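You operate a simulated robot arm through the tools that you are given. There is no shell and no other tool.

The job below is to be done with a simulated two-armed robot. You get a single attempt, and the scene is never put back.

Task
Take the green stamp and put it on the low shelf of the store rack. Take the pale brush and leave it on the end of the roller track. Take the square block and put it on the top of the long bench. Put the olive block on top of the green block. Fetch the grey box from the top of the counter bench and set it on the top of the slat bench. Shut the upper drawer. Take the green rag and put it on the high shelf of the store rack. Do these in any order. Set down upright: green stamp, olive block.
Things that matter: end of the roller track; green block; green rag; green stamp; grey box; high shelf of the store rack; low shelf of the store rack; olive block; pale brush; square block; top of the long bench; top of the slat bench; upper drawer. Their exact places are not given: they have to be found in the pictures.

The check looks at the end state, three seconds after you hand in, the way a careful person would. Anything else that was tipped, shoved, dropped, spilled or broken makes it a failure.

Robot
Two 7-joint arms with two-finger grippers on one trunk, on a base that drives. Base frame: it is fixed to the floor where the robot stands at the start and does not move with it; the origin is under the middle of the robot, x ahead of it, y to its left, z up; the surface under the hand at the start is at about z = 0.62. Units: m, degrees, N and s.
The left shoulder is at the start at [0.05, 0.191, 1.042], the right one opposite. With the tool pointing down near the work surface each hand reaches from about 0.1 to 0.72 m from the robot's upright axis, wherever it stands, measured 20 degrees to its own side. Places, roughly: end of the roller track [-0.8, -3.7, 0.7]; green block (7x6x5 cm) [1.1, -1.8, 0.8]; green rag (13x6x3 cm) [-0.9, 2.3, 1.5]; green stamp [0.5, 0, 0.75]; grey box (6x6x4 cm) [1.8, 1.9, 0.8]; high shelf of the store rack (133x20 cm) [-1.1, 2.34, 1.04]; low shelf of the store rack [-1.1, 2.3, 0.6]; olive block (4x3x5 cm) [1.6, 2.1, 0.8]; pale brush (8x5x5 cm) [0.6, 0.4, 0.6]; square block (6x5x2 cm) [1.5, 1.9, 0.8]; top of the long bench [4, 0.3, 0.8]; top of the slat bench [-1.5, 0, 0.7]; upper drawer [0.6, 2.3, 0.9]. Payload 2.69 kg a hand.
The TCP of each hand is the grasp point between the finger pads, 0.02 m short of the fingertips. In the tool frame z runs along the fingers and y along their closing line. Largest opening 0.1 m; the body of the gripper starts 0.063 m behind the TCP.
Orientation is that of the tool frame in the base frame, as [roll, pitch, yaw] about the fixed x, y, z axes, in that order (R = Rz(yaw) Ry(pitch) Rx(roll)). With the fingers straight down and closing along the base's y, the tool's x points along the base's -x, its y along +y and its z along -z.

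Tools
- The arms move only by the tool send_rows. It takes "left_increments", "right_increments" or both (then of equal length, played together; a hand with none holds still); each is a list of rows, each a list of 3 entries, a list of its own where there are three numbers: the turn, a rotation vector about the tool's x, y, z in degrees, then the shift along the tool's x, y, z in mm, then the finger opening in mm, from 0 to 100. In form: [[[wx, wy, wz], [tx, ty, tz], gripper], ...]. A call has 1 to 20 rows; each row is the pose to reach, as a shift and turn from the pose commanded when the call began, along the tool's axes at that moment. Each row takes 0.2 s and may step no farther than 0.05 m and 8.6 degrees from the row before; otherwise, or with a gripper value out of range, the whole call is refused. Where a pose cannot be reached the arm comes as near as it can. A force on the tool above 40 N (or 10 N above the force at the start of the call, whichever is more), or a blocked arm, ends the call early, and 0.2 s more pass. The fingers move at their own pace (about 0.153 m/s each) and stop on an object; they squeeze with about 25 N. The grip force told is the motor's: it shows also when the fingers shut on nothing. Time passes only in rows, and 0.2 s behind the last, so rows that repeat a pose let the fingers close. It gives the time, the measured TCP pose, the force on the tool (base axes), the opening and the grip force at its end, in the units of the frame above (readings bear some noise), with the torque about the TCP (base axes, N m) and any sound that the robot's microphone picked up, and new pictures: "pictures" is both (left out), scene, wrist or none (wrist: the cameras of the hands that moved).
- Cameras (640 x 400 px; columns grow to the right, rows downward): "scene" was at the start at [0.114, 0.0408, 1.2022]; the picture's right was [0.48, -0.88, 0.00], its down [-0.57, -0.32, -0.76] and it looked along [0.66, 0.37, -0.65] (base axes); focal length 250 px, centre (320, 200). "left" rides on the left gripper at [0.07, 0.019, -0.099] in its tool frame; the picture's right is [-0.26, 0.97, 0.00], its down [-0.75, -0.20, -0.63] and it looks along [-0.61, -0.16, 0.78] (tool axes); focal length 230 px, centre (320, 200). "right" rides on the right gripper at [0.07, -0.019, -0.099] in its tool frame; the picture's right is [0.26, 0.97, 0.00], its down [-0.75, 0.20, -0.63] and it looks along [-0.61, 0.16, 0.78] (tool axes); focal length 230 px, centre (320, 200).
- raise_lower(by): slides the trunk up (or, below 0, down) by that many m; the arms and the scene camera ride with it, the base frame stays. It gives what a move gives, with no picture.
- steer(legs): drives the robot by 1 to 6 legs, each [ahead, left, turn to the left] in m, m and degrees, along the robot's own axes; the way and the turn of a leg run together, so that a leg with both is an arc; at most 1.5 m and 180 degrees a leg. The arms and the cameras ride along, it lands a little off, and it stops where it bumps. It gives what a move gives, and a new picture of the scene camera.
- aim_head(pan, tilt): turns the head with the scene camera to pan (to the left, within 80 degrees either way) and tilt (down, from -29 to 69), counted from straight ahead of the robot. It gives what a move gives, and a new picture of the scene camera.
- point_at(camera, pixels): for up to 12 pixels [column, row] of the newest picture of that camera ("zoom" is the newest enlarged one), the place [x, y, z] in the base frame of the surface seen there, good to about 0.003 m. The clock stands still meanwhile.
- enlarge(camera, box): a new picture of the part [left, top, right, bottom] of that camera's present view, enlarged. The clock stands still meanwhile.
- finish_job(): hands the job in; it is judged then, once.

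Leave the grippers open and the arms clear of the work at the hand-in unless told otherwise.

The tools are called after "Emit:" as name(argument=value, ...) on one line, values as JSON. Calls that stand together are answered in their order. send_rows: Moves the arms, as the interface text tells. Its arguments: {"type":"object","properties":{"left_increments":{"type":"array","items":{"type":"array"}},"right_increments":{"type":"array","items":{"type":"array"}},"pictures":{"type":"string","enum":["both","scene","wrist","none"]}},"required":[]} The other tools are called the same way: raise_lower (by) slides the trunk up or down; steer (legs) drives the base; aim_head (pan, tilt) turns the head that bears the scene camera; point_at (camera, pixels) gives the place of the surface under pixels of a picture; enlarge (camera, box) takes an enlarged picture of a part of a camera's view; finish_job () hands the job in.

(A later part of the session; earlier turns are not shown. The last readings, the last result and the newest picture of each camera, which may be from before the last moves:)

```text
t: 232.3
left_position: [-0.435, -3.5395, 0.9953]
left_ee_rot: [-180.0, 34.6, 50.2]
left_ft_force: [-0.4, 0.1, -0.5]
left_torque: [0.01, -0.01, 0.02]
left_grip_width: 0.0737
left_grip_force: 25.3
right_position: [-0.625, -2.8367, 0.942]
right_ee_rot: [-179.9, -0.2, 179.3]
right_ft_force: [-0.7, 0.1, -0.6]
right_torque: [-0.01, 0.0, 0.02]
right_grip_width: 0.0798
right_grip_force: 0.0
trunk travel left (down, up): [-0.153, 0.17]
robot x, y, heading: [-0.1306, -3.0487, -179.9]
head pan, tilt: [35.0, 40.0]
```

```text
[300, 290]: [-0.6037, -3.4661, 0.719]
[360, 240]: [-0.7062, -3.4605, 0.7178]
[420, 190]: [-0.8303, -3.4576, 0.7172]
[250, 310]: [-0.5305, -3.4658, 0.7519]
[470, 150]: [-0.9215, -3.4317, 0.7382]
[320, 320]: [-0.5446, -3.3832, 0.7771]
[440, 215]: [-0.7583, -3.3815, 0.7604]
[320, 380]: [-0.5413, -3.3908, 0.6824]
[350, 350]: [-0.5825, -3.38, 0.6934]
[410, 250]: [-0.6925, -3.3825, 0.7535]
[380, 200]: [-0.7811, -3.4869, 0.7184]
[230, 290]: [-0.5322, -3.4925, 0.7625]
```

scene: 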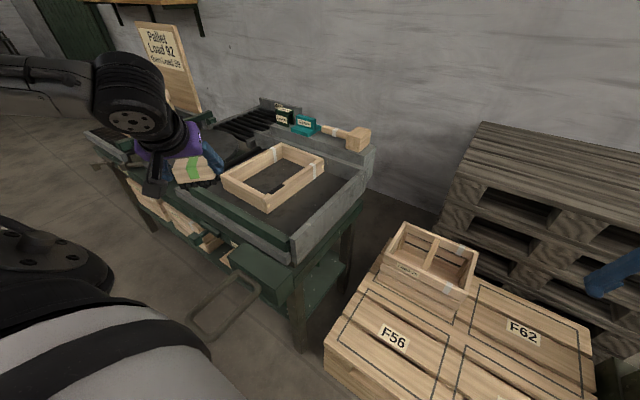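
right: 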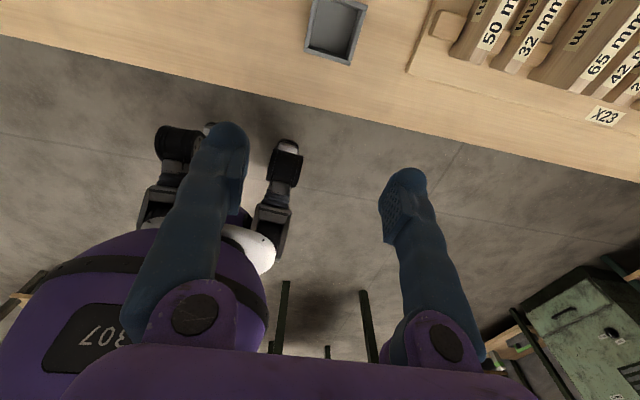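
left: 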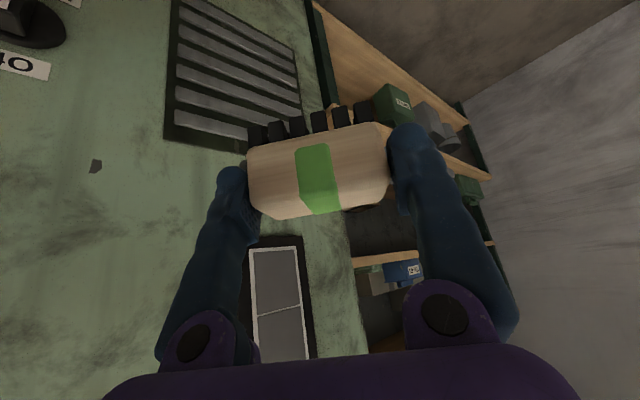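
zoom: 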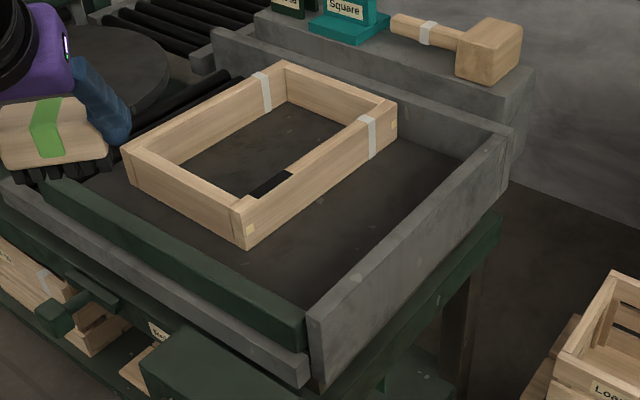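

Target on the plate: (−0.70, −3.468). I lower the trunk 0.12 and bring the brush above that, turning the hand −35° to point into the bench.

Emit:
raise_lower(by=-0.12)

Emit:
send_rows(left_increments=[[[2.8, 0, 4.1], [-13, -36, 10], 50], [[5.7, 0, 8.2], [-26, -71, 20], 50], [[8.5, 0, 12.3], [-39, -107, 30], 50], [[11.4, 0, 16.5], [-52, -142, 40], 50], [[14.2, 0, 20.6], [-66, -178, 50], 50], [[17.1, 0, 24.7], [-79, -214, 59], 50], [[19.9, 0, 28.8], [-92, -249, 69], 50], [[19.9, 0, 28.8], [-92, -249, 69], 50]], pictures="both")

```text
t: 233.8
left_position: [-0.4358, -3.5382, 0.8744]
left_ee_rot: [-180.0, 34.6, 50.2]
left_ft_force: [0.2, 0.3, -1.1]
left_torque: [0.03, 0.03, -0.02]
left_grip_width: 0.0741
left_grip_force: 25.2
right_position: [-0.6245, -2.8363, 0.8223]
right_ee_rot: [-180.0, -0.3, 179.3]
right_ft_force: [-0.4, 0.3, -0.4]
right_torque: [-0.02, 0.01, 0.03]
right_grip_width: 0.0801
right_grip_force: 0.0
trunk travel left (down, up): [-0.033, 0.29]
robot x, y, heading: [-0.1302, -3.0456, -179.7]
head pan, tilt: [35.0, 40.0]
```

```text
t: 235.6
left_position: [-0.7018, -3.4682, 0.8685]
left_ee_rot: [179.9, 34.6, 15.1]
left_ft_force: [-1.0, 0.2, -0.6]
left_torque: [0.02, -0.03, 0.05]
left_grip_width: 0.074
left_grip_force: 24.7
right_position: [-0.6241, -2.837, 0.8218]
right_ee_rot: [-180.0, -0.2, 179.3]
right_ft_force: [0.2, -0.2, 0.1]
right_torque: [-0.01, 0.0, -0.03]
right_grip_width: 0.0798
right_grip_force: 0.1
trunk travel left (down, up): [-0.033, 0.29]
robot x, y, heading: [-0.1294, -3.0441, -179.9]
head pan, tilt: [35.0, 40.0]
```

scene: 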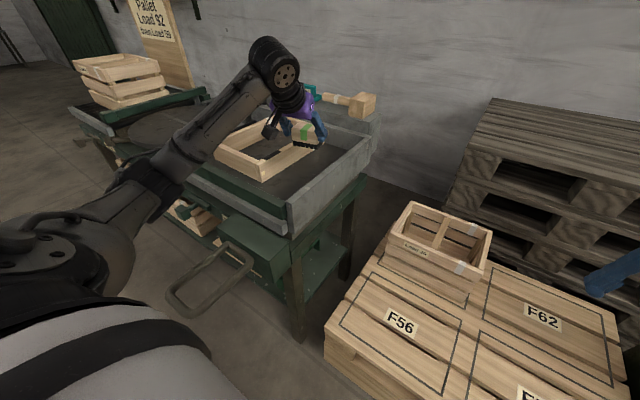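
left: 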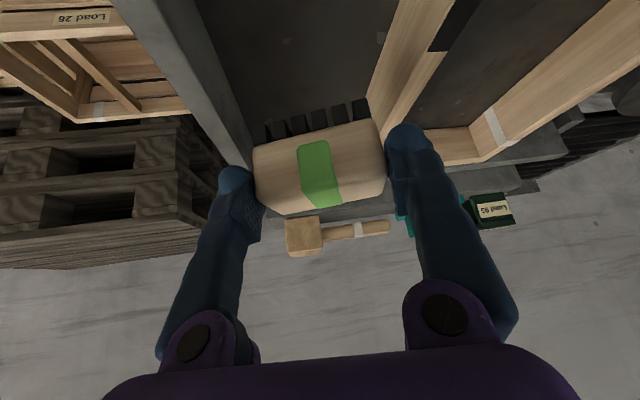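

Well positioned between the wall and the wooden frame. I lower 85 mm and check.

Emit:
send_rows(left_increments=[[[0, 0, 0], [16, 0, 23], 50], [[0, 0, 0], [32, 0, 46], 50], [[0, 0, 0], [48, 0, 70], 50], [[0, 0, 0], [48, 0, 70], 50]], pictures="both")

```text
t: 236.6
left_position: [-0.7006, -3.4679, 0.7845]
left_ee_rot: [179.8, 34.6, 15.3]
left_ft_force: [0.0, 0.1, -0.9]
left_torque: [0.01, -0.05, 0.02]
left_grip_width: 0.0739
left_grip_force: 25.0
right_position: [-0.6244, -2.8379, 0.8221]
right_ee_rot: [-180.0, -0.3, 179.4]
right_ft_force: [-0.6, 0.9, -0.7]
right_torque: [0.02, -0.01, 0.02]
right_grip_width: 0.0798
right_grip_force: 0.1
trunk travel left (down, up): [-0.033, 0.29]
robot x, y, heading: [-0.1297, -3.0471, -179.8]
head pan, tilt: [35.0, 40.0]
```

scene: 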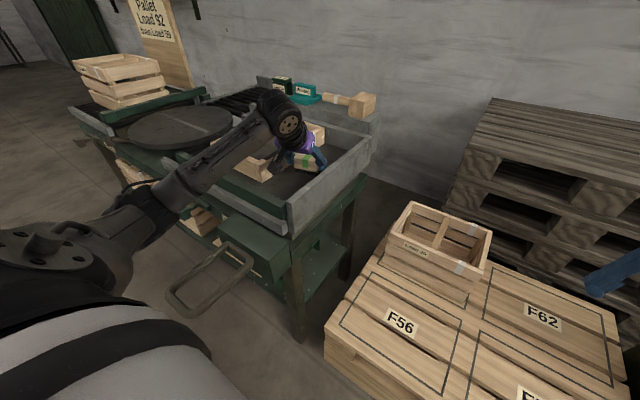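
left: 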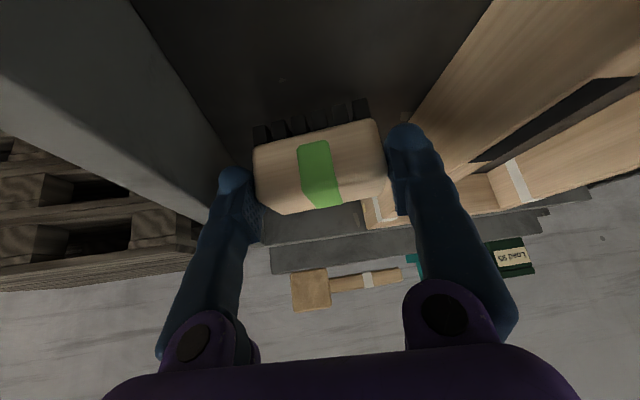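

Emit:
point_at(camera="left", pixels=[[425, 95], [215, 130], [225, 145], [405, 120], [310, 60], [235, 185], [410, 135], [440, 75]])

```text
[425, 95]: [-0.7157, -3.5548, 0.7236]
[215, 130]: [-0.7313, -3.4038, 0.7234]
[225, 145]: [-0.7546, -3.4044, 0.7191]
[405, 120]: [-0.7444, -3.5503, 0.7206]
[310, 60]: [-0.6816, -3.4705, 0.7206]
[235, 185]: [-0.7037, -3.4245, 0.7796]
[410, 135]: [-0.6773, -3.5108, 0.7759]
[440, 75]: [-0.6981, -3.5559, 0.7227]
```

Slot is y −3.555…−3.404. I shift 8 mm south and lower, creeping to contact.

Emit:
send_rows(left_increments=[[[0, 0, 0], [4, 8, 6], 50], [[0, 0, 0], [9, 8, 13], 50], [[0, 0, 0], [11.4, 8, 16.5], 50], [[0, 0, 0], [11.4, 8, 16.5], 50]], pictures="none")

Emit:
send_rows(left_increments=[[[0, 0, 0], [1.1, 0, 1.6], 50], [[0, 0, 0], [2.3, 0, 3.3], 50], [[0, 0, 0], [2.3, 0, 3.3], 50]], pictures="none")

```text
t: 237.6
left_position: [-0.698, -3.4761, 0.7667]
left_ee_rot: [179.8, 35.1, 15.2]
left_ft_force: [0.7, 1.1, 14.9]
left_torque: [-0.52, 0.43, -0.04]
left_grip_width: 0.0739
left_grip_force: 24.8
right_position: [-0.6232, -2.8353, 0.8228]
right_ee_rot: [180.0, -0.2, 179.3]
right_ft_force: [2.0, -0.1, -0.1]
right_torque: [0.03, -0.01, -0.01]
right_grip_width: 0.0802
right_grip_force: 0.1
trunk travel left (down, up): [-0.033, 0.29]
robot x, y, heading: [-0.1317, -3.05, -180.1]
head pan, tilt: [35.0, 40.0]
```

```text
t: 238.4
left_position: [-0.6972, -3.4749, 0.766]
left_ee_rot: [179.9, 35.0, 15.2]
left_ft_force: [1.5, 1.2, 30.6]
left_torque: [-0.06, 0.04, -0.03]
left_grip_width: 0.0743
left_grip_force: 25.0
right_position: [-0.6237, -2.8361, 0.8229]
right_ee_rot: [-179.9, -0.4, 179.3]
right_ft_force: [0.2, -0.5, 0.1]
right_torque: [0.0, 0.0, 0.0]
right_grip_width: 0.0799
right_grip_force: 0.0
trunk travel left (down, up): [-0.033, 0.29]
robot x, y, heading: [-0.1353, -3.0458, -180.0]
head pan, tilt: [35.0, 40.0]
```

Firm contact (30 N). I back off 2 mm, then open.

Emit:
send_rows(left_increments=[[[0, 0, 0], [-1.5, 0, -2.2], 50], [[0, 0, 0], [-1.5, 0, -2.2], 80], [[0, 0, 0], [-1.5, 0, -2.2], 92], [[0, 0, 0], [-1.5, 0, -2.2], 92]], pictures="wrist")

```text
t: 239.4
left_position: [-0.6985, -3.4764, 0.7626]
left_ee_rot: [179.9, 34.5, 15.2]
left_ft_force: [0.4, -0.3, -0.2]
left_torque: [0.05, 0.0, 0.04]
left_grip_width: 0.0919
left_grip_force: 0.1
right_position: [-0.6242, -2.8371, 0.8216]
right_ee_rot: [-180.0, -0.2, 179.3]
right_ft_force: [0.1, 0.1, -0.4]
right_torque: [0.0, 0.0, 0.0]
right_grip_width: 0.08
right_grip_force: 0.1
trunk travel left (down, up): [-0.033, 0.29]
robot x, y, heading: [-0.1334, -3.0437, -179.8]
head pan, tilt: [35.0, 40.0]
```

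left: 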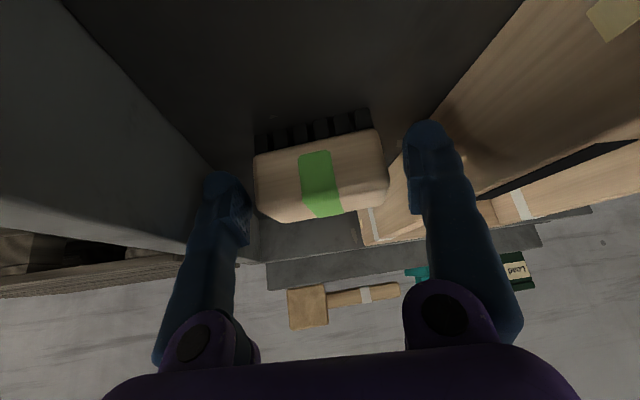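

Brush is free. I withdraw along the tool axis (back and up).

Emit:
send_rows(left_increments=[[[0, 0, 0], [-8, 0, -25], 92], [[0, 0, 0], [-20, 0, -60], 92], [[0, 0, 0], [-30, 0, -100], 92], [[0, 0, 0], [-40, 0, -145], 92], [[0, 0, 0], [-50, 0, -190], 92]], pictures="both")

```text
t: 240.6
left_position: [-0.6337, -3.46, 0.95]
left_ee_rot: [179.8, 34.5, 15.2]
left_ft_force: [0.1, -0.1, 0.1]
left_torque: [0.04, 0.05, 0.02]
left_grip_width: 0.0918
left_grip_force: 0.0
right_position: [-0.6244, -2.836, 0.823]
right_ee_rot: [-180.0, -0.2, 179.3]
right_ft_force: [-0.2, -0.6, 0.4]
right_torque: [0.01, 0.03, -0.02]
right_grip_width: 0.0801
right_grip_force: 0.0
trunk travel left (down, up): [-0.033, 0.29]
robot x, y, heading: [-0.1339, -3.0469, -179.9]
head pan, tilt: [35.0, 40.0]
```

scene: 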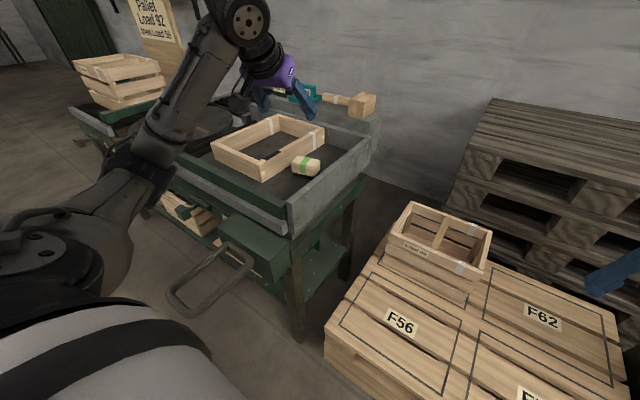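
left: 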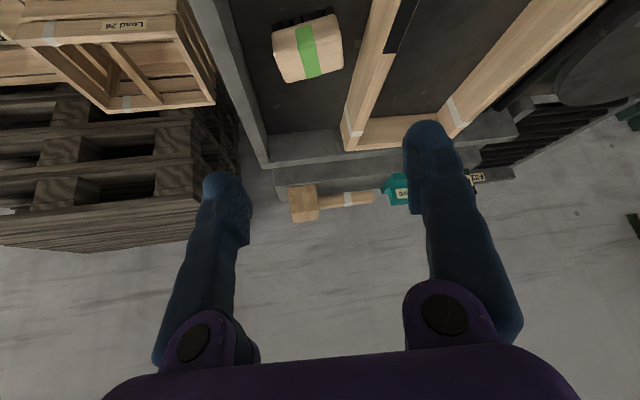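

The brush rests on its bristles at the end of the track. I back out, turn north and go up the aisle to look at the bench with the green block.

Emit:
steer(legs=[[-0.45, 0, 0], [0, 0, -90], [1.2, 0.25, 0]])

Emit:
raise_lower(by=0.12)

Emit:
aim_head(pan=-75, tilt=20)

```text
t: 252.8
left_position: [-0.3806, -1.3665, 0.9486]
left_ee_rot: [179.9, 34.5, -73.7]
left_ft_force: [-0.2, -1.1, 0.2]
left_torque: [-0.02, 0.02, 0.0]
left_grip_width: 0.0921
left_grip_force: 0.0
right_position: [0.2421, -1.3637, 0.8217]
right_ee_rot: [-179.9, -0.2, 90.5]
right_ft_force: [0.0, -0.6, -0.2]
right_torque: [0.02, -0.03, -0.05]
right_grip_width: 0.0799
right_grip_force: 0.0
trunk travel left (down, up): [-0.033, 0.29]
robot x, y, heading: [0.0434, -1.8589, 91.2]
head pan, tilt: [35.0, 40.0]
```

scene: 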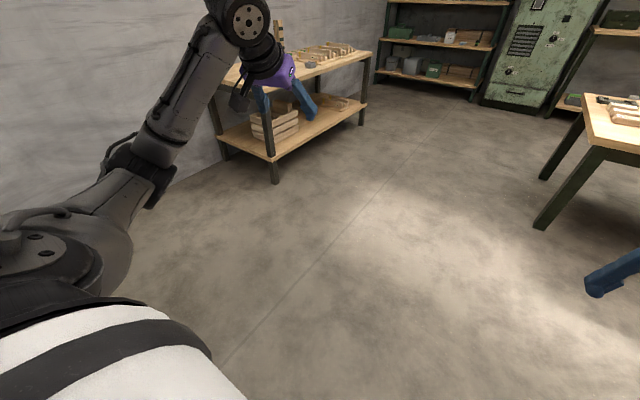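

```text
t: 254.3
left_position: [-0.3791, -1.3652, 1.068]
left_ee_rot: [179.9, 34.7, -73.8]
left_ft_force: [-0.1, 0.4, 0.4]
left_torque: [0.01, -0.01, -0.02]
left_grip_width: 0.092
left_grip_force: 0.1
right_position: [0.2425, -1.3619, 0.9422]
right_ee_rot: [-180.0, -0.2, 90.4]
right_ft_force: [0.9, -0.2, 0.0]
right_torque: [0.02, 0.02, -0.02]
right_grip_width: 0.0798
right_grip_force: 0.1
trunk travel left (down, up): [-0.153, 0.17]
robot x, y, heading: [0.0392, -1.8581, 91.3]
head pan, tilt: [35.0, 40.0]
```

```text
t: 256.2
left_position: [-0.3806, -1.3672, 1.0682]
left_ee_rot: [179.9, 34.6, -73.6]
left_ft_force: [-0.6, 0.1, -0.2]
left_torque: [0.02, -0.01, -0.01]
left_grip_width: 0.0922
left_grip_force: 0.2
right_position: [0.2433, -1.3621, 0.9413]
right_ee_rot: [-179.9, -0.1, 90.5]
right_ft_force: [-0.4, -0.4, -0.3]
right_torque: [0.03, 0.0, -0.02]
right_grip_width: 0.0802
right_grip_force: 0.0
trunk travel left (down, up): [-0.153, 0.17]
robot x, y, heading: [0.04, -1.8583, 91.3]
head pan, tilt: [-75.0, 20.0]
```

scene: 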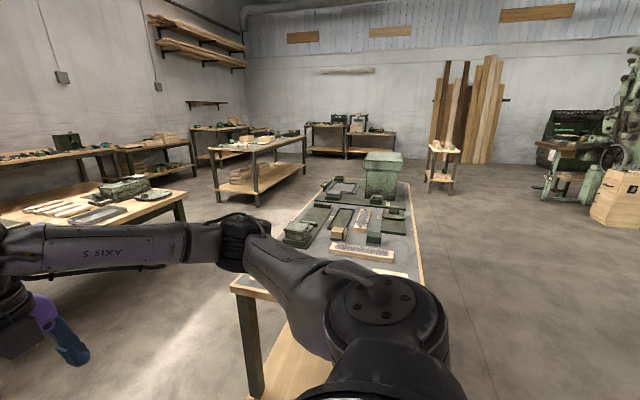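

Emit:
enlarge(camera="scene", box=[220, 140, 440, 290])

Emit:
point_at(camera="scene", pixels=[[339, 232], [300, 232], [375, 238], [362, 215], [380, 180], [235, 285], [422, 280], [408, 182], [325, 183], [395, 210], [373, 228], [332, 243]])

```text
2.67 times, centred on (330, 215) of scene
```

zoom: 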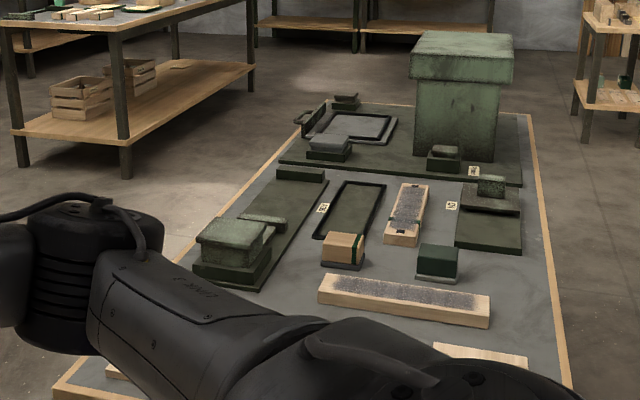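

```text
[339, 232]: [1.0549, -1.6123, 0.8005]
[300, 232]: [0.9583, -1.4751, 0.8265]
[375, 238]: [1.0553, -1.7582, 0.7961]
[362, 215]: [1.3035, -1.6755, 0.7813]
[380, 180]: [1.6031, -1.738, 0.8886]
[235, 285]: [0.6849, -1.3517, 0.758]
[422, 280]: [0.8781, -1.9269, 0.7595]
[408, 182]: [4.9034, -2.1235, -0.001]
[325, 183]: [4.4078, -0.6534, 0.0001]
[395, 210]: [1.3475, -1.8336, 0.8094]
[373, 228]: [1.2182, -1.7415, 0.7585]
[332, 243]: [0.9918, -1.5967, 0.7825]
```

Green block at about (1.06, −1.76), top ≈0.80, best reached from the south side of that bench. Now north again to the counter bench for the olive and square blocks.

Emit:
steer(legs=[[0.8, 0.18, -1.3], [1.3, 0, 0], [0.98, 0, 0], [0, -1.5, 0]])

Emit:
aim_head(pan=-5, tilt=35)

```text
t: 284.4
left_position: [1.0004, 1.706, 1.0679]
left_ee_rot: [179.9, 34.5, -76.3]
left_ft_force: [-0.1, -0.8, -0.1]
left_torque: [0.0, -0.02, -0.01]
left_grip_width: 0.0919
left_grip_force: 0.0
right_position: [1.6224, 1.6821, 0.9415]
right_ee_rot: [180.0, -0.3, 87.7]
right_ft_force: [0.8, -0.8, -0.5]
right_torque: [-0.01, -0.02, 0.02]
right_grip_width: 0.0799
right_grip_force: 0.0
trunk travel left (down, up): [-0.153, 0.17]
robot x, y, heading: [1.4008, 1.194, 88.9]
head pan, tilt: [-75.0, 20.0]
```

scene: 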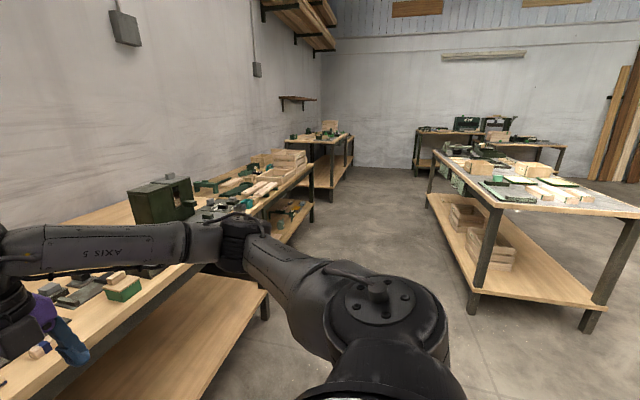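

```text
t: 285.8
left_position: [1.0001, 1.7077, 1.0686]
left_ee_rot: [179.9, 34.5, -76.3]
left_ft_force: [0.2, -0.3, 0.4]
left_torque: [0.03, 0.0, -0.03]
left_grip_width: 0.0921
left_grip_force: 0.0
right_position: [1.6223, 1.6811, 0.943]
right_ee_rot: [179.9, -0.2, 87.8]
right_ft_force: [0.3, -0.6, -0.9]
right_torque: [-0.02, 0.01, -0.02]
right_grip_width: 0.0799
right_grip_force: 0.0
trunk travel left (down, up): [-0.153, 0.17]
robot x, y, heading: [1.3985, 1.1953, 88.4]
head pan, tilt: [-5.0, 35.0]
```

scene: 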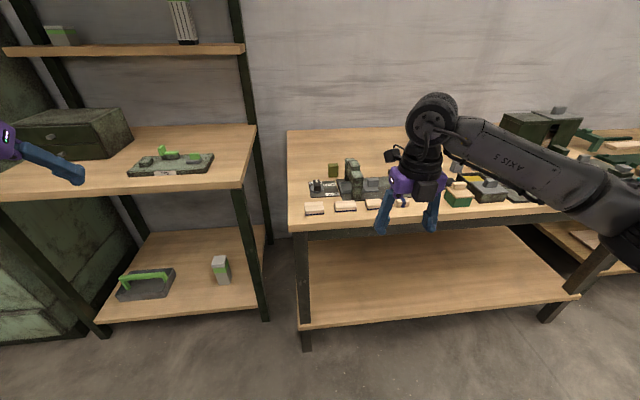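

I enlarge the olive block region.

Emit:
enlarge(camera="scene", box=[290, 140, 410, 225])

Emit:
point_at(camera="zoom", pixels=[[208, 130], [255, 125], [212, 150], [255, 148], [255, 175], [212, 190], [350, 125], [330, 180], [430, 240], [160, 255], [240, 200], [300, 140]])

```text
4.71 times, centred on (350, 182) of scene
```

zoom: 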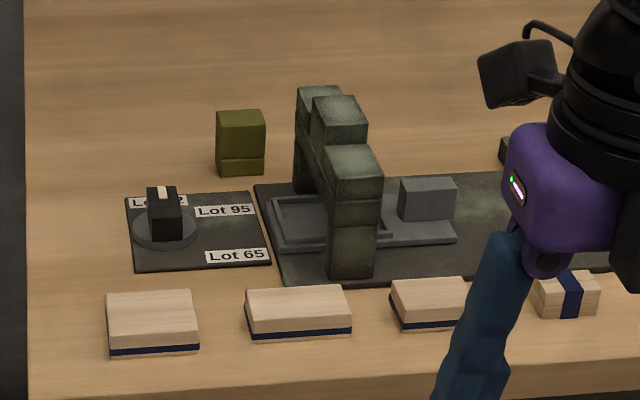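

```text
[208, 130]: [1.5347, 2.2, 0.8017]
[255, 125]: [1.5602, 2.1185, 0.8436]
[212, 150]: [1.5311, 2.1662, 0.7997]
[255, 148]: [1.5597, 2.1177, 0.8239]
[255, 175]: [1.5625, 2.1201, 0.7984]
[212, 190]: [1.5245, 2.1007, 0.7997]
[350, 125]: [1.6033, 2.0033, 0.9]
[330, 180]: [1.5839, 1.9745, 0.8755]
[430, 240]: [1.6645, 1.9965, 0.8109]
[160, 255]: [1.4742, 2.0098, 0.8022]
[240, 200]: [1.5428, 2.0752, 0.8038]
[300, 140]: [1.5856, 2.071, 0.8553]
```

Emit:
point_at(camera="zoom", pixels=[[221, 121], [260, 117], [221, 135], [261, 132], [221, 165], [262, 160], [302, 92], [325, 90], [298, 110], [298, 180], [335, 105], [262, 190]])

```text
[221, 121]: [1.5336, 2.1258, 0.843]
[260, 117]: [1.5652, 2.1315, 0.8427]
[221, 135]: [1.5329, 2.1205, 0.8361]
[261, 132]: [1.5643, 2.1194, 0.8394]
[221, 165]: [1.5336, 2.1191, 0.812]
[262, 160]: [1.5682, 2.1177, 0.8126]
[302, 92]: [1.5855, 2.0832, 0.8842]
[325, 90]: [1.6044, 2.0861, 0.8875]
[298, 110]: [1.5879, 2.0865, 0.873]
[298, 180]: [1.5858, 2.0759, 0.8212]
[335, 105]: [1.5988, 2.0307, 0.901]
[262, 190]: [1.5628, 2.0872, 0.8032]
```

Olive block: x 1.531–1.568, y 2.118–2.148, top 0.845. The bridge-like fixture next to it ends at y≈2.088, so a vertical grasp is fine. I raise the trunk (more vertical reach) and drive in to about (1.33, 1.48).

Emit:
raise_lower(by=0.15)

Emit:
steer(legs=[[0.27, 0.06, 1.4]])

Emit:
aim_head(pan=-15, tilt=40)

```text
t: 287.5
left_position: [1.0012, 1.7076, 1.2183]
left_ee_rot: [179.9, 34.6, -76.3]
left_ft_force: [-0.6, -0.8, 0.0]
left_torque: [0.05, -0.05, -0.01]
left_grip_width: 0.092
left_grip_force: 0.0
right_position: [1.622, 1.6813, 1.0907]
right_ee_rot: [-179.9, -0.2, 87.9]
right_ft_force: [0.9, 0.0, -0.2]
right_torque: [-0.01, 0.02, -0.01]
right_grip_width: 0.0798
right_grip_force: 0.0
trunk travel left (down, up): [-0.303, 0.02]
robot x, y, heading: [1.4021, 1.1947, 88.7]
head pan, tilt: [-5.0, 35.0]
```

```text
t: 289.5
left_position: [0.9311, 1.9643, 1.2184]
left_ee_rot: [179.9, 34.6, -74.9]
left_ft_force: [0.4, 0.5, -0.1]
left_torque: [0.0, -0.02, -0.04]
left_grip_width: 0.0919
left_grip_force: 0.1
right_position: [1.5537, 1.9546, 1.0917]
right_ee_rot: [180.0, -0.2, 89.2]
right_ft_force: [-0.2, -0.6, -0.2]
right_torque: [-0.03, 0.01, -0.02]
right_grip_width: 0.0797
right_grip_force: 0.1
trunk travel left (down, up): [-0.303, 0.02]
robot x, y, heading: [1.339, 1.4611, 90.2]
head pan, tilt: [-5.0, 35.0]
```

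scene: 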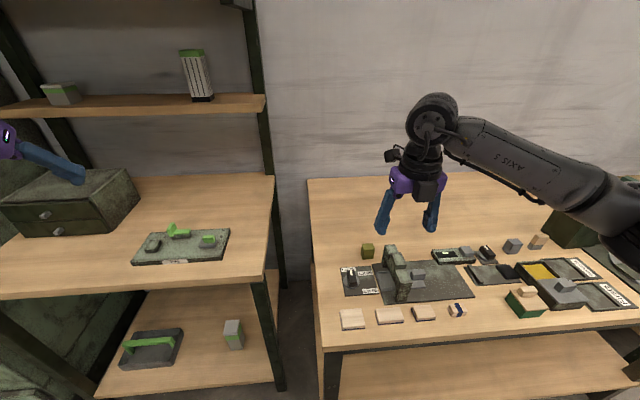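

```text
t: 290.2
left_position: [0.9316, 1.9645, 1.2184]
left_ee_rot: [179.8, 34.6, -74.9]
left_ft_force: [0.3, 0.3, 0.1]
left_torque: [0.02, -0.01, 0.05]
left_grip_width: 0.092
left_grip_force: 0.0
right_position: [1.5544, 1.9537, 1.0918]
right_ee_rot: [179.9, -0.1, 89.3]
right_ft_force: [0.7, -0.8, 0.0]
right_torque: [0.0, 0.0, -0.03]
right_grip_width: 0.0804
right_grip_force: 0.1
trunk travel left (down, up): [-0.303, 0.02]
robot x, y, heading: [1.345, 1.4588, 90.0]
head pan, tilt: [-15.0, 40.0]
```

scene: 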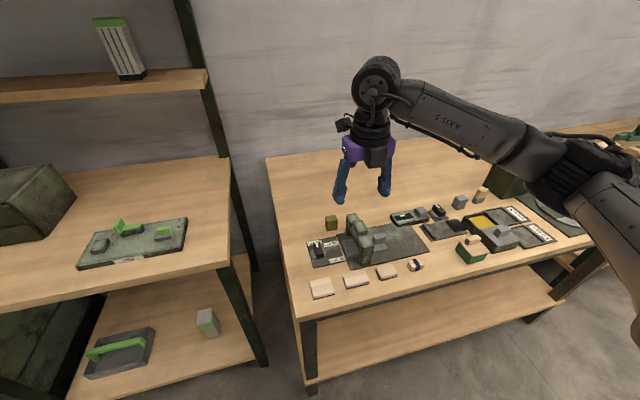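

I move the right hand over the olive block, at z 0.96.

Emit:
send_rows(right_increments=[[[0, 0, 0], [40, -2, 10], 70], [[0, 0, 0], [80, -3, 20], 70], [[0, 0, 0], [120, -4, 40], 70], [[0, 0, 0], [150, -5, 70], 70], [[0, 0, 0], [180, -6, 100], 70], [[0, 0, 0], [180, -6, 130], 70], [[0, 0, 0], [180, -6, 130], 70]], pictures="both")

```text
t: 291.8
left_position: [0.9306, 1.9645, 1.218]
left_ee_rot: [179.9, 34.6, -74.9]
left_ft_force: [-0.7, -0.1, 0.3]
left_torque: [-0.02, 0.04, -0.01]
left_grip_width: 0.0921
left_grip_force: 0.0
right_position: [1.5503, 2.1346, 0.9638]
right_ee_rot: [179.9, -0.1, 89.2]
right_ft_force: [-0.6, 0.1, 0.0]
right_torque: [0.01, -0.01, 0.01]
right_grip_width: 0.0701
right_grip_force: 0.0
trunk travel left (down, up): [-0.303, 0.02]
robot x, y, heading: [1.3408, 1.4585, 89.9]
head pan, tilt: [-15.0, 40.0]
```

scene: 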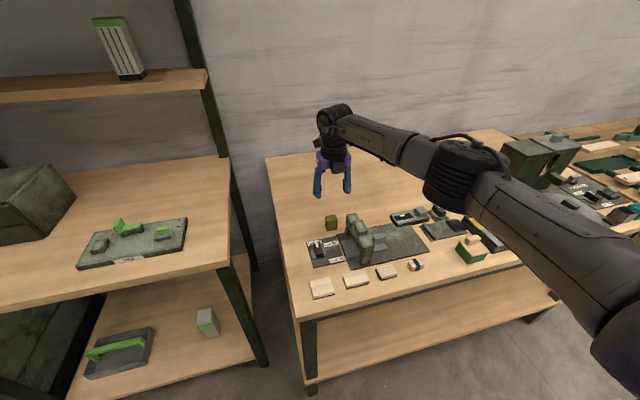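
right: 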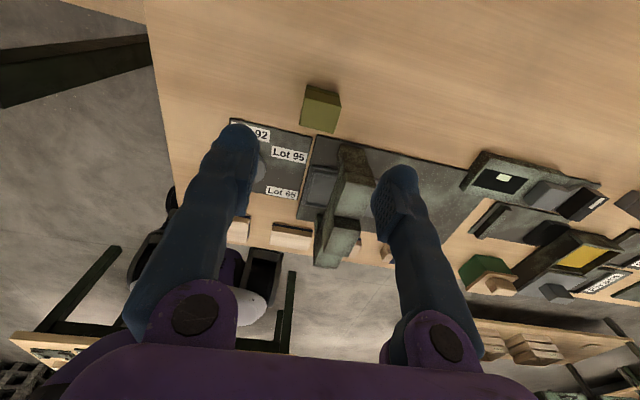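

Emit:
enlarge(camera="right", box=[270, 60, 370, 160])

Emit:
point_at(camera="zoom", pixels=[[235, 180], [365, 190], [350, 270], [225, 250], [290, 220], [260, 130], [340, 150], [385, 175]])

```text
4.00 times, centred on (320, 110) of right
```

zoom: 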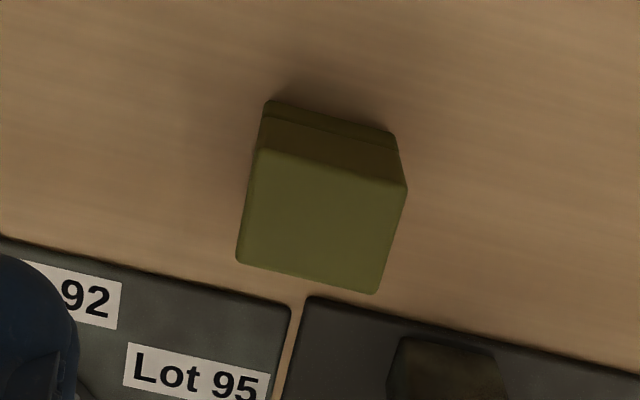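

```text
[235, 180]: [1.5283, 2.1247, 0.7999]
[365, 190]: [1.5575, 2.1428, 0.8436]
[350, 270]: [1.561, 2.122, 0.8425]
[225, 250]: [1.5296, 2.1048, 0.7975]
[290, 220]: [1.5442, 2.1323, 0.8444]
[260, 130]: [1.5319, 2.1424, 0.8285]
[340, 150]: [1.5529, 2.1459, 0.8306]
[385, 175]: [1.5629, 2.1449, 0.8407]
```

Aligned. I descend to z≈0.83.

Emit:
send_rows(right_increments=[[[0, 0, 0], [-1, -1, 40], 70], [[0, 0, 0], [-1, -1, 80], 70], [[0, 0, 0], [-1, -1, 115], 70], [[0, 0, 0], [-1, -1, 134], 70], [[0, 0, 0], [-1, -1, 134], 70]], pictures="both")

```text
t: 293.0
left_position: [0.9306, 1.9639, 1.2184]
left_ee_rot: [179.8, 34.6, -74.9]
left_ft_force: [0.3, -0.4, -0.3]
left_torque: [0.03, -0.02, -0.02]
left_grip_width: 0.0921
left_grip_force: 0.1
right_position: [1.5513, 2.123, 0.8285]
right_ee_rot: [179.9, -0.2, 89.1]
right_ft_force: [0.0, 1.5, 0.3]
right_torque: [-0.01, -0.02, 0.03]
right_grip_width: 0.0701
right_grip_force: 0.2
right hand out of reach, approached as far as the arm can: row 4, 5
trunk travel left (down, up): [-0.303, 0.02]
robot x, y, heading: [1.3392, 1.4652, 90.1]
head pan, tilt: [-15.0, 40.0]
```

scene: 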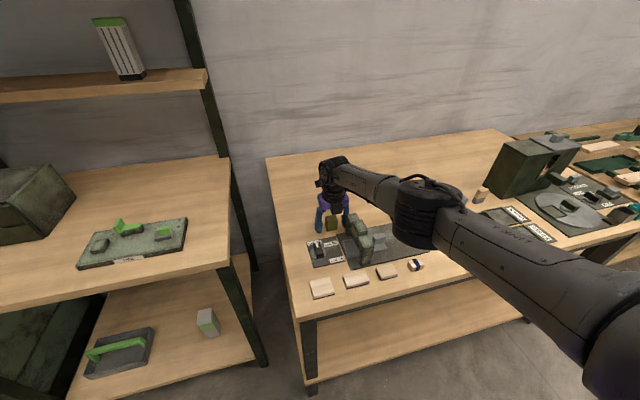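
right: 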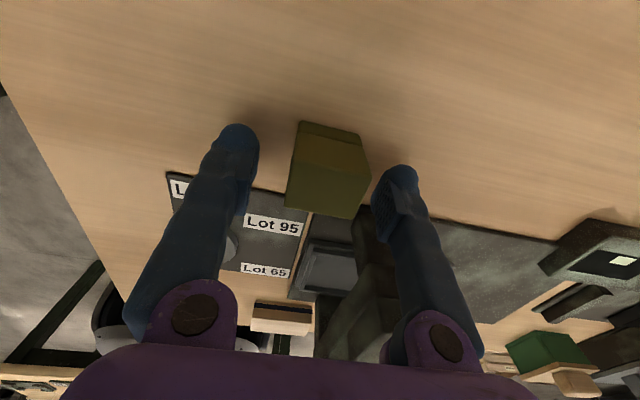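

Short by 1 cm in y; I creep the base 1 cm ahead (fingers straddle the block, nothing behind).

Emit:
steer(legs=[[0.012, 0, 0]])

Emit:
enlarge(camera="right", box=[160, 60, 480, 260])

```text
t: 293.7
left_position: [0.9316, 1.9764, 1.219]
left_ee_rot: [180.0, 34.6, -75.0]
left_ft_force: [0.1, -0.4, -0.1]
left_torque: [-0.02, -0.05, 0.02]
left_grip_width: 0.092
left_grip_force: 0.0
right_position: [1.5513, 2.1339, 0.8305]
right_ee_rot: [-179.9, -0.2, 89.2]
right_ft_force: [0.6, 0.0, 0.1]
right_torque: [-0.01, 0.03, -0.01]
right_grip_width: 0.07
right_grip_force: 0.0
trunk travel left (down, up): [-0.303, 0.02]
robot x, y, heading: [1.3421, 1.4723, 90.0]
head pan, tilt: [-15.0, 40.0]
```

scene: 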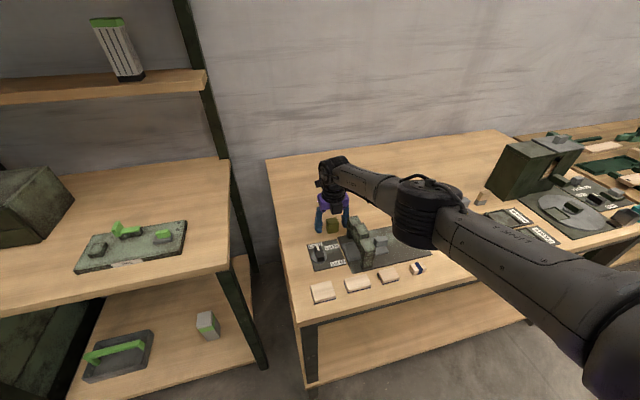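

```text
2.00 times, centred on (320, 160) of right
```

zoom: 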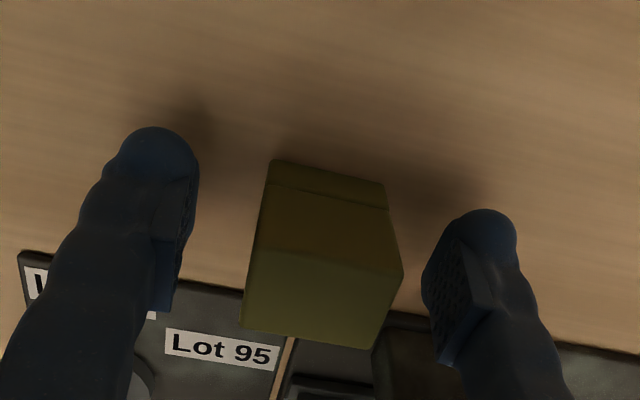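

Centred at (1.551, 2.134). I close.

Emit:
send_rows(right_increments=[[[0, 0, 0], [0, 0, 0], 45], [[0, 0, 0], [0, 0, 0], 20], [[0, 0, 0], [0, 0, 0], 20], [[0, 0, 0], [0, 0, 0], 20]], pictures="wrist")

```text
t: 294.7
left_position: [0.9311, 1.9759, 1.2183]
left_ee_rot: [179.9, 34.6, -74.9]
left_ft_force: [0.4, -0.5, -0.2]
left_torque: [0.01, -0.02, -0.02]
left_grip_width: 0.092
left_grip_force: 0.1
right_position: [1.5493, 2.1349, 0.8294]
right_ee_rot: [-180.0, -0.2, 89.2]
right_ft_force: [0.6, -0.5, 1.0]
right_torque: [-0.01, -0.02, 0.02]
right_grip_width: 0.0348
right_grip_force: 25.1
trunk travel left (down, up): [-0.303, 0.02]
robot x, y, heading: [1.3395, 1.4734, 90.2]
head pan, tilt: [-15.0, 40.0]
```

right: 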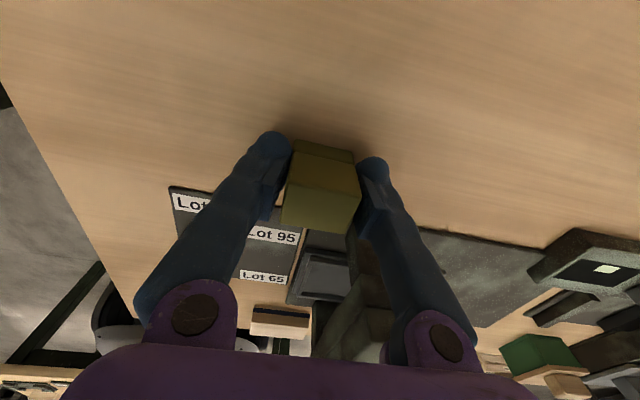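

Gripped (34.8 mm). I lift straight up, then draw back.

Emit:
send_rows(right_increments=[[[0, 0, 0], [0, 0, -20], 20], [[0, 0, 0], [0, 0, -55], 20], [[0, 0, 0], [0, 0, -95], 20], [[0, 0, 0], [-10, 0, -135], 20], [[0, 0, 0], [-40, 0, -170], 20], [[0, 0, 0], [-80, 0, -190], 20], [[0, 0, 0], [-120, 0, -200], 20], [[0, 0, 0], [-160, 0, -210], 20]], pictures="wrist")

```text
t: 296.5
left_position: [0.9318, 1.9751, 1.2188]
left_ee_rot: [180.0, 34.6, -74.9]
left_ft_force: [-0.3, -0.9, 1.1]
left_torque: [0.0, 0.02, -0.01]
left_grip_width: 0.0922
left_grip_force: 0.1
right_position: [1.55, 1.9725, 1.0394]
right_ee_rot: [180.0, -0.3, 89.2]
right_ft_force: [1.1, -0.5, 0.2]
right_torque: [0.01, 0.0, 0.02]
right_grip_width: 0.0344
right_grip_force: 24.8
trunk travel left (down, up): [-0.303, 0.02]
robot x, y, heading: [1.3443, 1.471, 90.1]
head pan, tilt: [-15.0, 40.0]
```

right: 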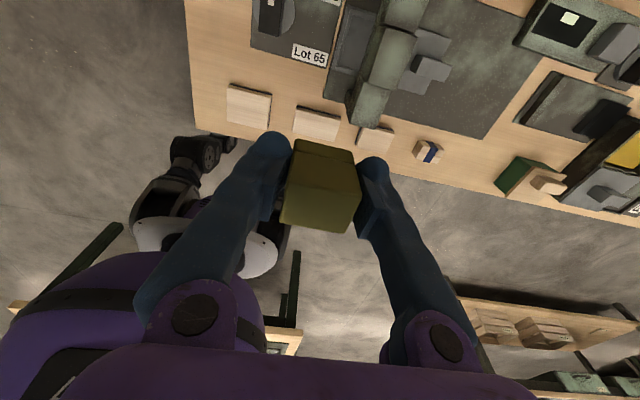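

From here I measure the square block's corners in the right picture.

Emit:
enlarge(camera="right", box=[210, 70, 290, 140])

Emit:
point_at(camera="zoom", pixels=[[145, 125], [475, 210], [460, 390], [140, 370], [300, 250], [150, 135], [465, 220], [100, 200], [560, 250]])

```text
5.71 times, centred on (250, 105) of right
```

zoom: 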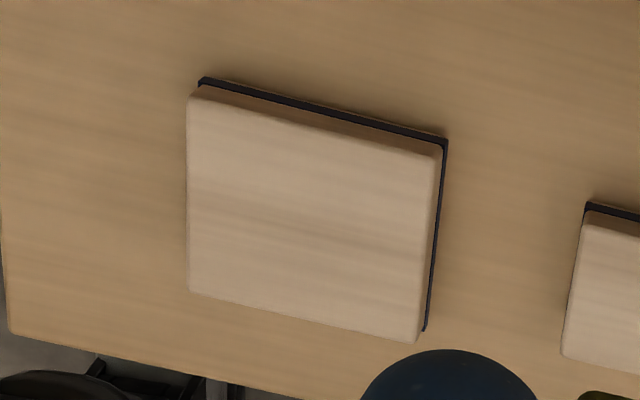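

```text
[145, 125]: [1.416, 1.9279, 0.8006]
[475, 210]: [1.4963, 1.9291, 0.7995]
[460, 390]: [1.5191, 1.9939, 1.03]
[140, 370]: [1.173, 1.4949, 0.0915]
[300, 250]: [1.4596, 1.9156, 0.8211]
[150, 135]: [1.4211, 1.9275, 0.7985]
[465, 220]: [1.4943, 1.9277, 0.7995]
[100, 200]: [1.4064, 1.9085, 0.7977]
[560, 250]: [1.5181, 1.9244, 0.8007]
```

Emit:
point_at(camera="zoom", pixels=[[196, 102], [434, 156], [414, 334], [195, 286], [310, 215], [190, 200], [320, 320], [440, 145]])

```text
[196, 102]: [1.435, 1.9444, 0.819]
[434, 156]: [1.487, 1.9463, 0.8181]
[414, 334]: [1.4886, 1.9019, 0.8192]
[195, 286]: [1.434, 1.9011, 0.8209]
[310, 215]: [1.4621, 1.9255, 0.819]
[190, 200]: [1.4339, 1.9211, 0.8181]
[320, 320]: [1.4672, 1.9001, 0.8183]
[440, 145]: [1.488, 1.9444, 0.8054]
```

Square block: x 1.433–1.490, y 1.900–1.948, top 0.82. I strafe right 0.34 and back 0.05 so the left hand can take it.

Emit:
steer(legs=[[-0.05, 0, 0], [0, -0.34, 0]])

Emit:
aim_head(pan=20, tilt=45)

```text
t: 300.6
left_position: [1.2685, 1.926, 1.2191]
left_ee_rot: [179.9, 34.6, -75.0]
left_ft_force: [-0.5, -0.2, -0.2]
left_torque: [-0.02, 0.0, -0.01]
left_grip_width: 0.0918
left_grip_force: 0.0
right_position: [1.8863, 1.9235, 1.0399]
right_ee_rot: [179.9, -0.2, 89.2]
right_ft_force: [0.8, -0.7, -0.9]
right_torque: [0.0, 0.01, -0.01]
right_grip_width: 0.0345
right_grip_force: 25.4
trunk travel left (down, up): [-0.303, 0.02]
robot x, y, heading: [1.6799, 1.4247, 89.9]
head pan, tilt: [-15.0, 40.0]
```

scene: 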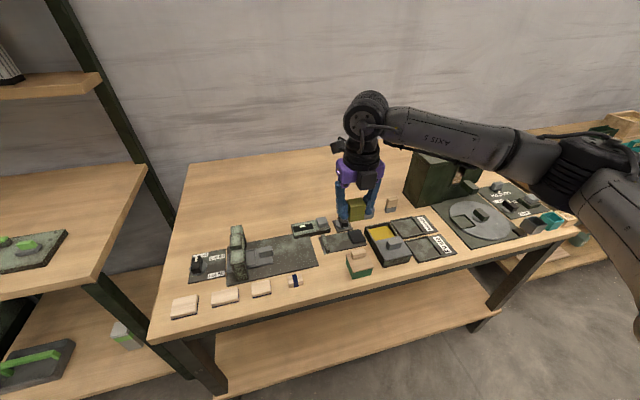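

```text
t: 301.6
left_position: [1.2696, 1.926, 1.2193]
left_ee_rot: [180.0, 34.7, -74.9]
left_ft_force: [-0.5, 0.0, -0.5]
left_torque: [-0.01, -0.04, 0.01]
left_grip_width: 0.0922
left_grip_force: 0.0
right_position: [1.8871, 1.9247, 1.0387]
right_ee_rot: [179.9, -0.2, 89.2]
right_ft_force: [-0.2, -0.8, -1.3]
right_torque: [0.03, -0.03, 0.0]
right_grip_width: 0.0346
right_grip_force: 24.6
trunk travel left (down, up): [-0.303, 0.02]
robot x, y, heading: [1.6774, 1.4208, 89.8]
head pan, tilt: [20.0, 45.0]
```

scene: 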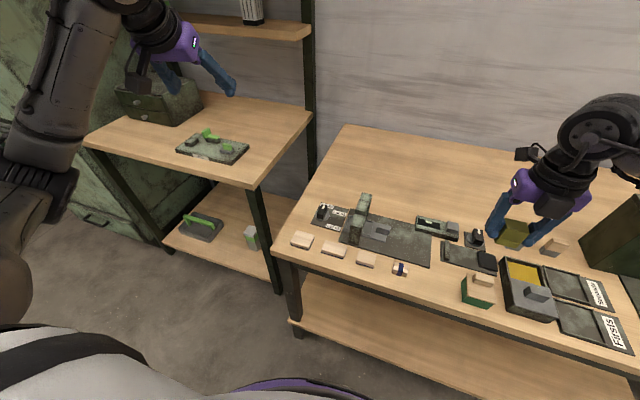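

I bring the left hand upright and toward the square block.

Emit:
send_rows(left_increments=[[[0, 6, 0], [21, -20, 19], 80], [[0, 12, 0], [43, -41, 39], 80], [[0, 18, 0], [64, -62, 58], 80], [[0, 24, 0], [86, -83, 78], 80], [[0, 30, 0], [107, -103, 97], 80], [[0, 34.6, 0], [129, -124, 116], 80], [[0, 34.6, 0], [129, -124, 116], 80]], pictures="none")

```text
t: 303.2
left_position: [1.4003, 1.9194, 1.0502]
left_ee_rot: [179.9, -0.1, -74.9]
left_ft_force: [0.6, 0.8, -0.1]
left_torque: [0.01, 0.01, 0.0]
left_grip_width: 0.0801
left_grip_force: 0.1
right_position: [1.8855, 1.9242, 1.0378]
right_ee_rot: [-180.0, -0.2, 89.2]
right_ft_force: [0.2, -0.1, -0.2]
right_torque: [0.01, 0.01, -0.02]
right_grip_width: 0.0348
right_grip_force: 24.9
trunk travel left (down, up): [-0.303, 0.02]
robot x, y, heading: [1.6821, 1.4201, 89.8]
head pan, tilt: [20.0, 45.0]
```

Emit:
send_rows(left_increments=[[[0, 0, 4], [3, -15, 38], 74], [[0, 0, 8], [6, -30, 76], 74], [[0, 0, 11], [9, -45, 114], 74], [[0, 0, 13.5], [11, -60, 150], 74], [[0, 0, 13.5], [11, -60, 150], 74]], pictures="both")

```text
t: 304.4
left_position: [1.461, 1.9254, 0.8998]
left_ee_rot: [179.9, -0.1, -88.4]
left_ft_force: [-0.4, -0.9, 0.1]
left_torque: [0.02, -0.02, 0.02]
left_grip_width: 0.0738
left_grip_force: 0.0
right_position: [1.8857, 1.9247, 1.0399]
right_ee_rot: [-180.0, -0.2, 89.2]
right_ft_force: [-0.4, 0.6, 0.3]
right_torque: [0.0, -0.01, 0.03]
right_grip_width: 0.0346
right_grip_force: 25.4
trunk travel left (down, up): [-0.303, 0.02]
robot x, y, heading: [1.6839, 1.4194, 90.0]
head pan, tilt: [20.0, 45.0]
```

scene: 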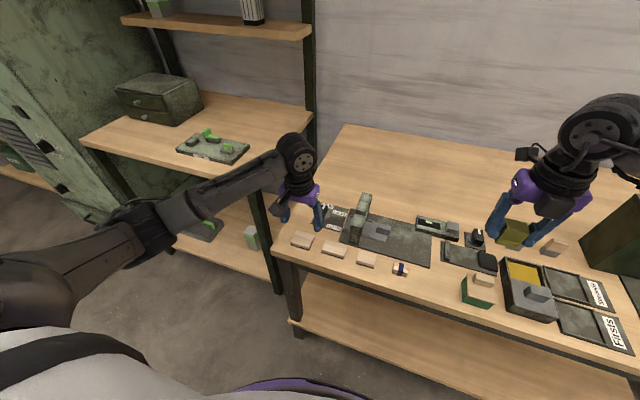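
left: 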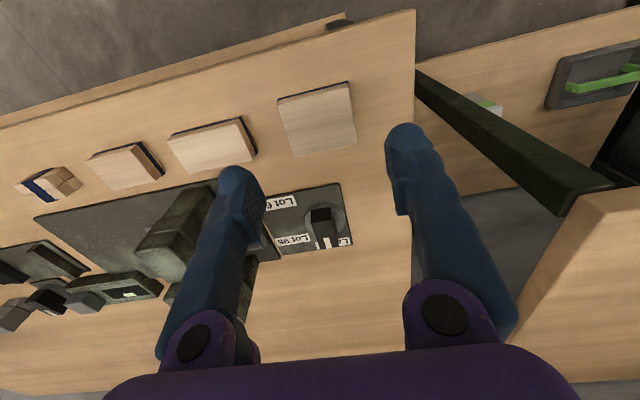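

Emit:
point_at(camera="left", pixels=[[281, 105], [347, 86], [353, 139], [293, 152], [318, 120], [252, 145], [260, 165], [240, 125], [345, 185]])

```text
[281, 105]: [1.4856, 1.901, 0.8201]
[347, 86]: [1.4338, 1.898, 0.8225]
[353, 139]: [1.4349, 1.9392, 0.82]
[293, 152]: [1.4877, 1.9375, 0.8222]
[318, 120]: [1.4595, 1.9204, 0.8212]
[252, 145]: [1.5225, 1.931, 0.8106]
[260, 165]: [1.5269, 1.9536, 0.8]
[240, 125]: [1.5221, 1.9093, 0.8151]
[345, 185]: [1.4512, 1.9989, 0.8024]
```

Centre (1.461,1.920). I descend to z≈0.822 and then close.

Emit:
send_rows(left_increments=[[[0, 0, 0], [2, 0, 30], 74], [[0, 0, 0], [4, 0, 55], 74], [[0, 0, 0], [4, 0, 72], 74], [[0, 0, 0], [4, 0, 78], 74], [[0, 0, 0], [4, 0, 78], 74]], pictures="wrist")

```text
t: 305.6
left_position: [1.4595, 1.9212, 0.821]
left_ee_rot: [179.9, 0.0, -88.3]
left_ft_force: [-0.4, -0.1, -1.0]
left_torque: [0.01, 0.02, 0.03]
left_grip_width: 0.0739
left_grip_force: 0.1
right_position: [1.8855, 1.9247, 1.0385]
right_ee_rot: [180.0, -0.3, 89.2]
right_ft_force: [-0.5, -0.3, -0.2]
right_torque: [0.01, 0.0, 0.02]
right_grip_width: 0.0345
right_grip_force: 24.9
trunk travel left (down, up): [-0.303, 0.02]
robot x, y, heading: [1.6826, 1.42, 90.0]
head pan, tilt: [20.0, 45.0]
```

left: 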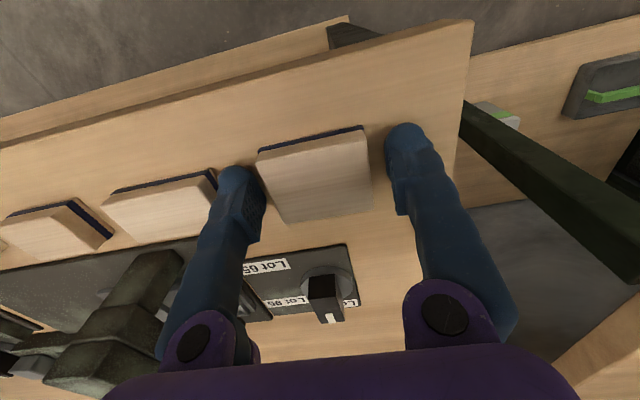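

Emit:
send_rows(left_increments=[[[0, 0, 0], [0, 0, 0], 60], [[0, 0, 0], [0, 0, 0], 40], [[0, 0, 0], [0, 0, 0], 40], [[0, 0, 0], [0, 0, 0], 40]], pictures="wrist")

```text
t: 306.6
left_position: [1.459, 1.9207, 0.822]
left_ee_rot: [179.9, 0.0, -88.5]
left_ft_force: [0.2, 0.5, 0.2]
left_torque: [-0.01, 0.02, 0.01]
left_grip_width: 0.0544
left_grip_force: 24.9
right_position: [1.8852, 1.9248, 1.0392]
right_ee_rot: [180.0, -0.2, 89.3]
right_ft_force: [0.3, 0.7, -1.3]
right_torque: [0.0, -0.01, -0.03]
right_grip_width: 0.0348
right_grip_force: 25.1
trunk travel left (down, up): [-0.303, 0.02]
robot x, y, heading: [1.6766, 1.4267, 89.9]
head pan, tilt: [20.0, 45.0]
```

left: 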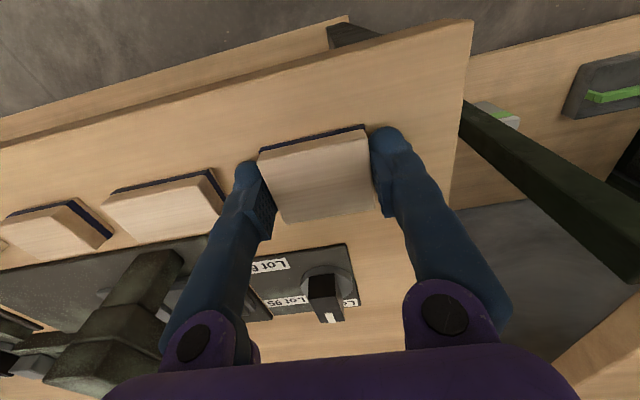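

Held (54 mm). I lift straight up 0.2 m.

Emit:
send_rows(left_increments=[[[0, 0, 0], [0, 0, -20], 40], [[0, 0, 0], [0, 0, -60], 40], [[0, 0, 0], [0, 0, -105], 40], [[0, 0, 0], [0, 0, -150], 40], [[0, 0, 0], [10, 0, -190], 40], [[0, 0, 0], [30, 0, -210], 40]], pictures="wrist")

```text
t: 308.0
left_position: [1.4598, 1.8885, 1.0314]
left_ee_rot: [180.0, -0.1, -88.4]
left_ft_force: [-0.4, 0.1, 0.0]
left_torque: [0.01, 0.0, 0.01]
left_grip_width: 0.0542
left_grip_force: 25.2
right_position: [1.8855, 1.9237, 1.0395]
right_ee_rot: [-180.0, -0.3, 89.2]
right_ft_force: [-0.4, 0.4, -0.6]
right_torque: [0.0, -0.01, -0.04]
right_grip_width: 0.0345
right_grip_force: 24.9
trunk travel left (down, up): [-0.303, 0.02]
robot x, y, heading: [1.68, 1.4223, 89.8]
head pan, tilt: [20.0, 45.0]
```

left: 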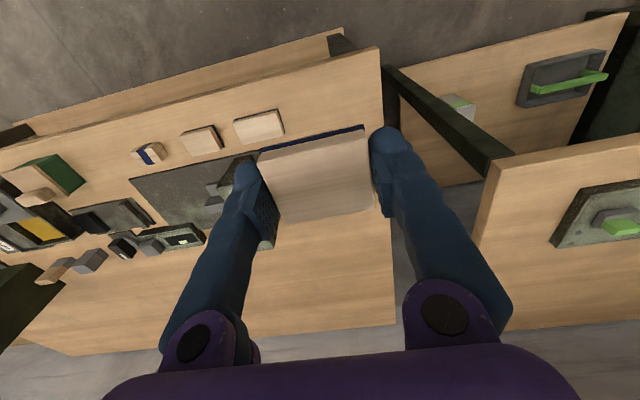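

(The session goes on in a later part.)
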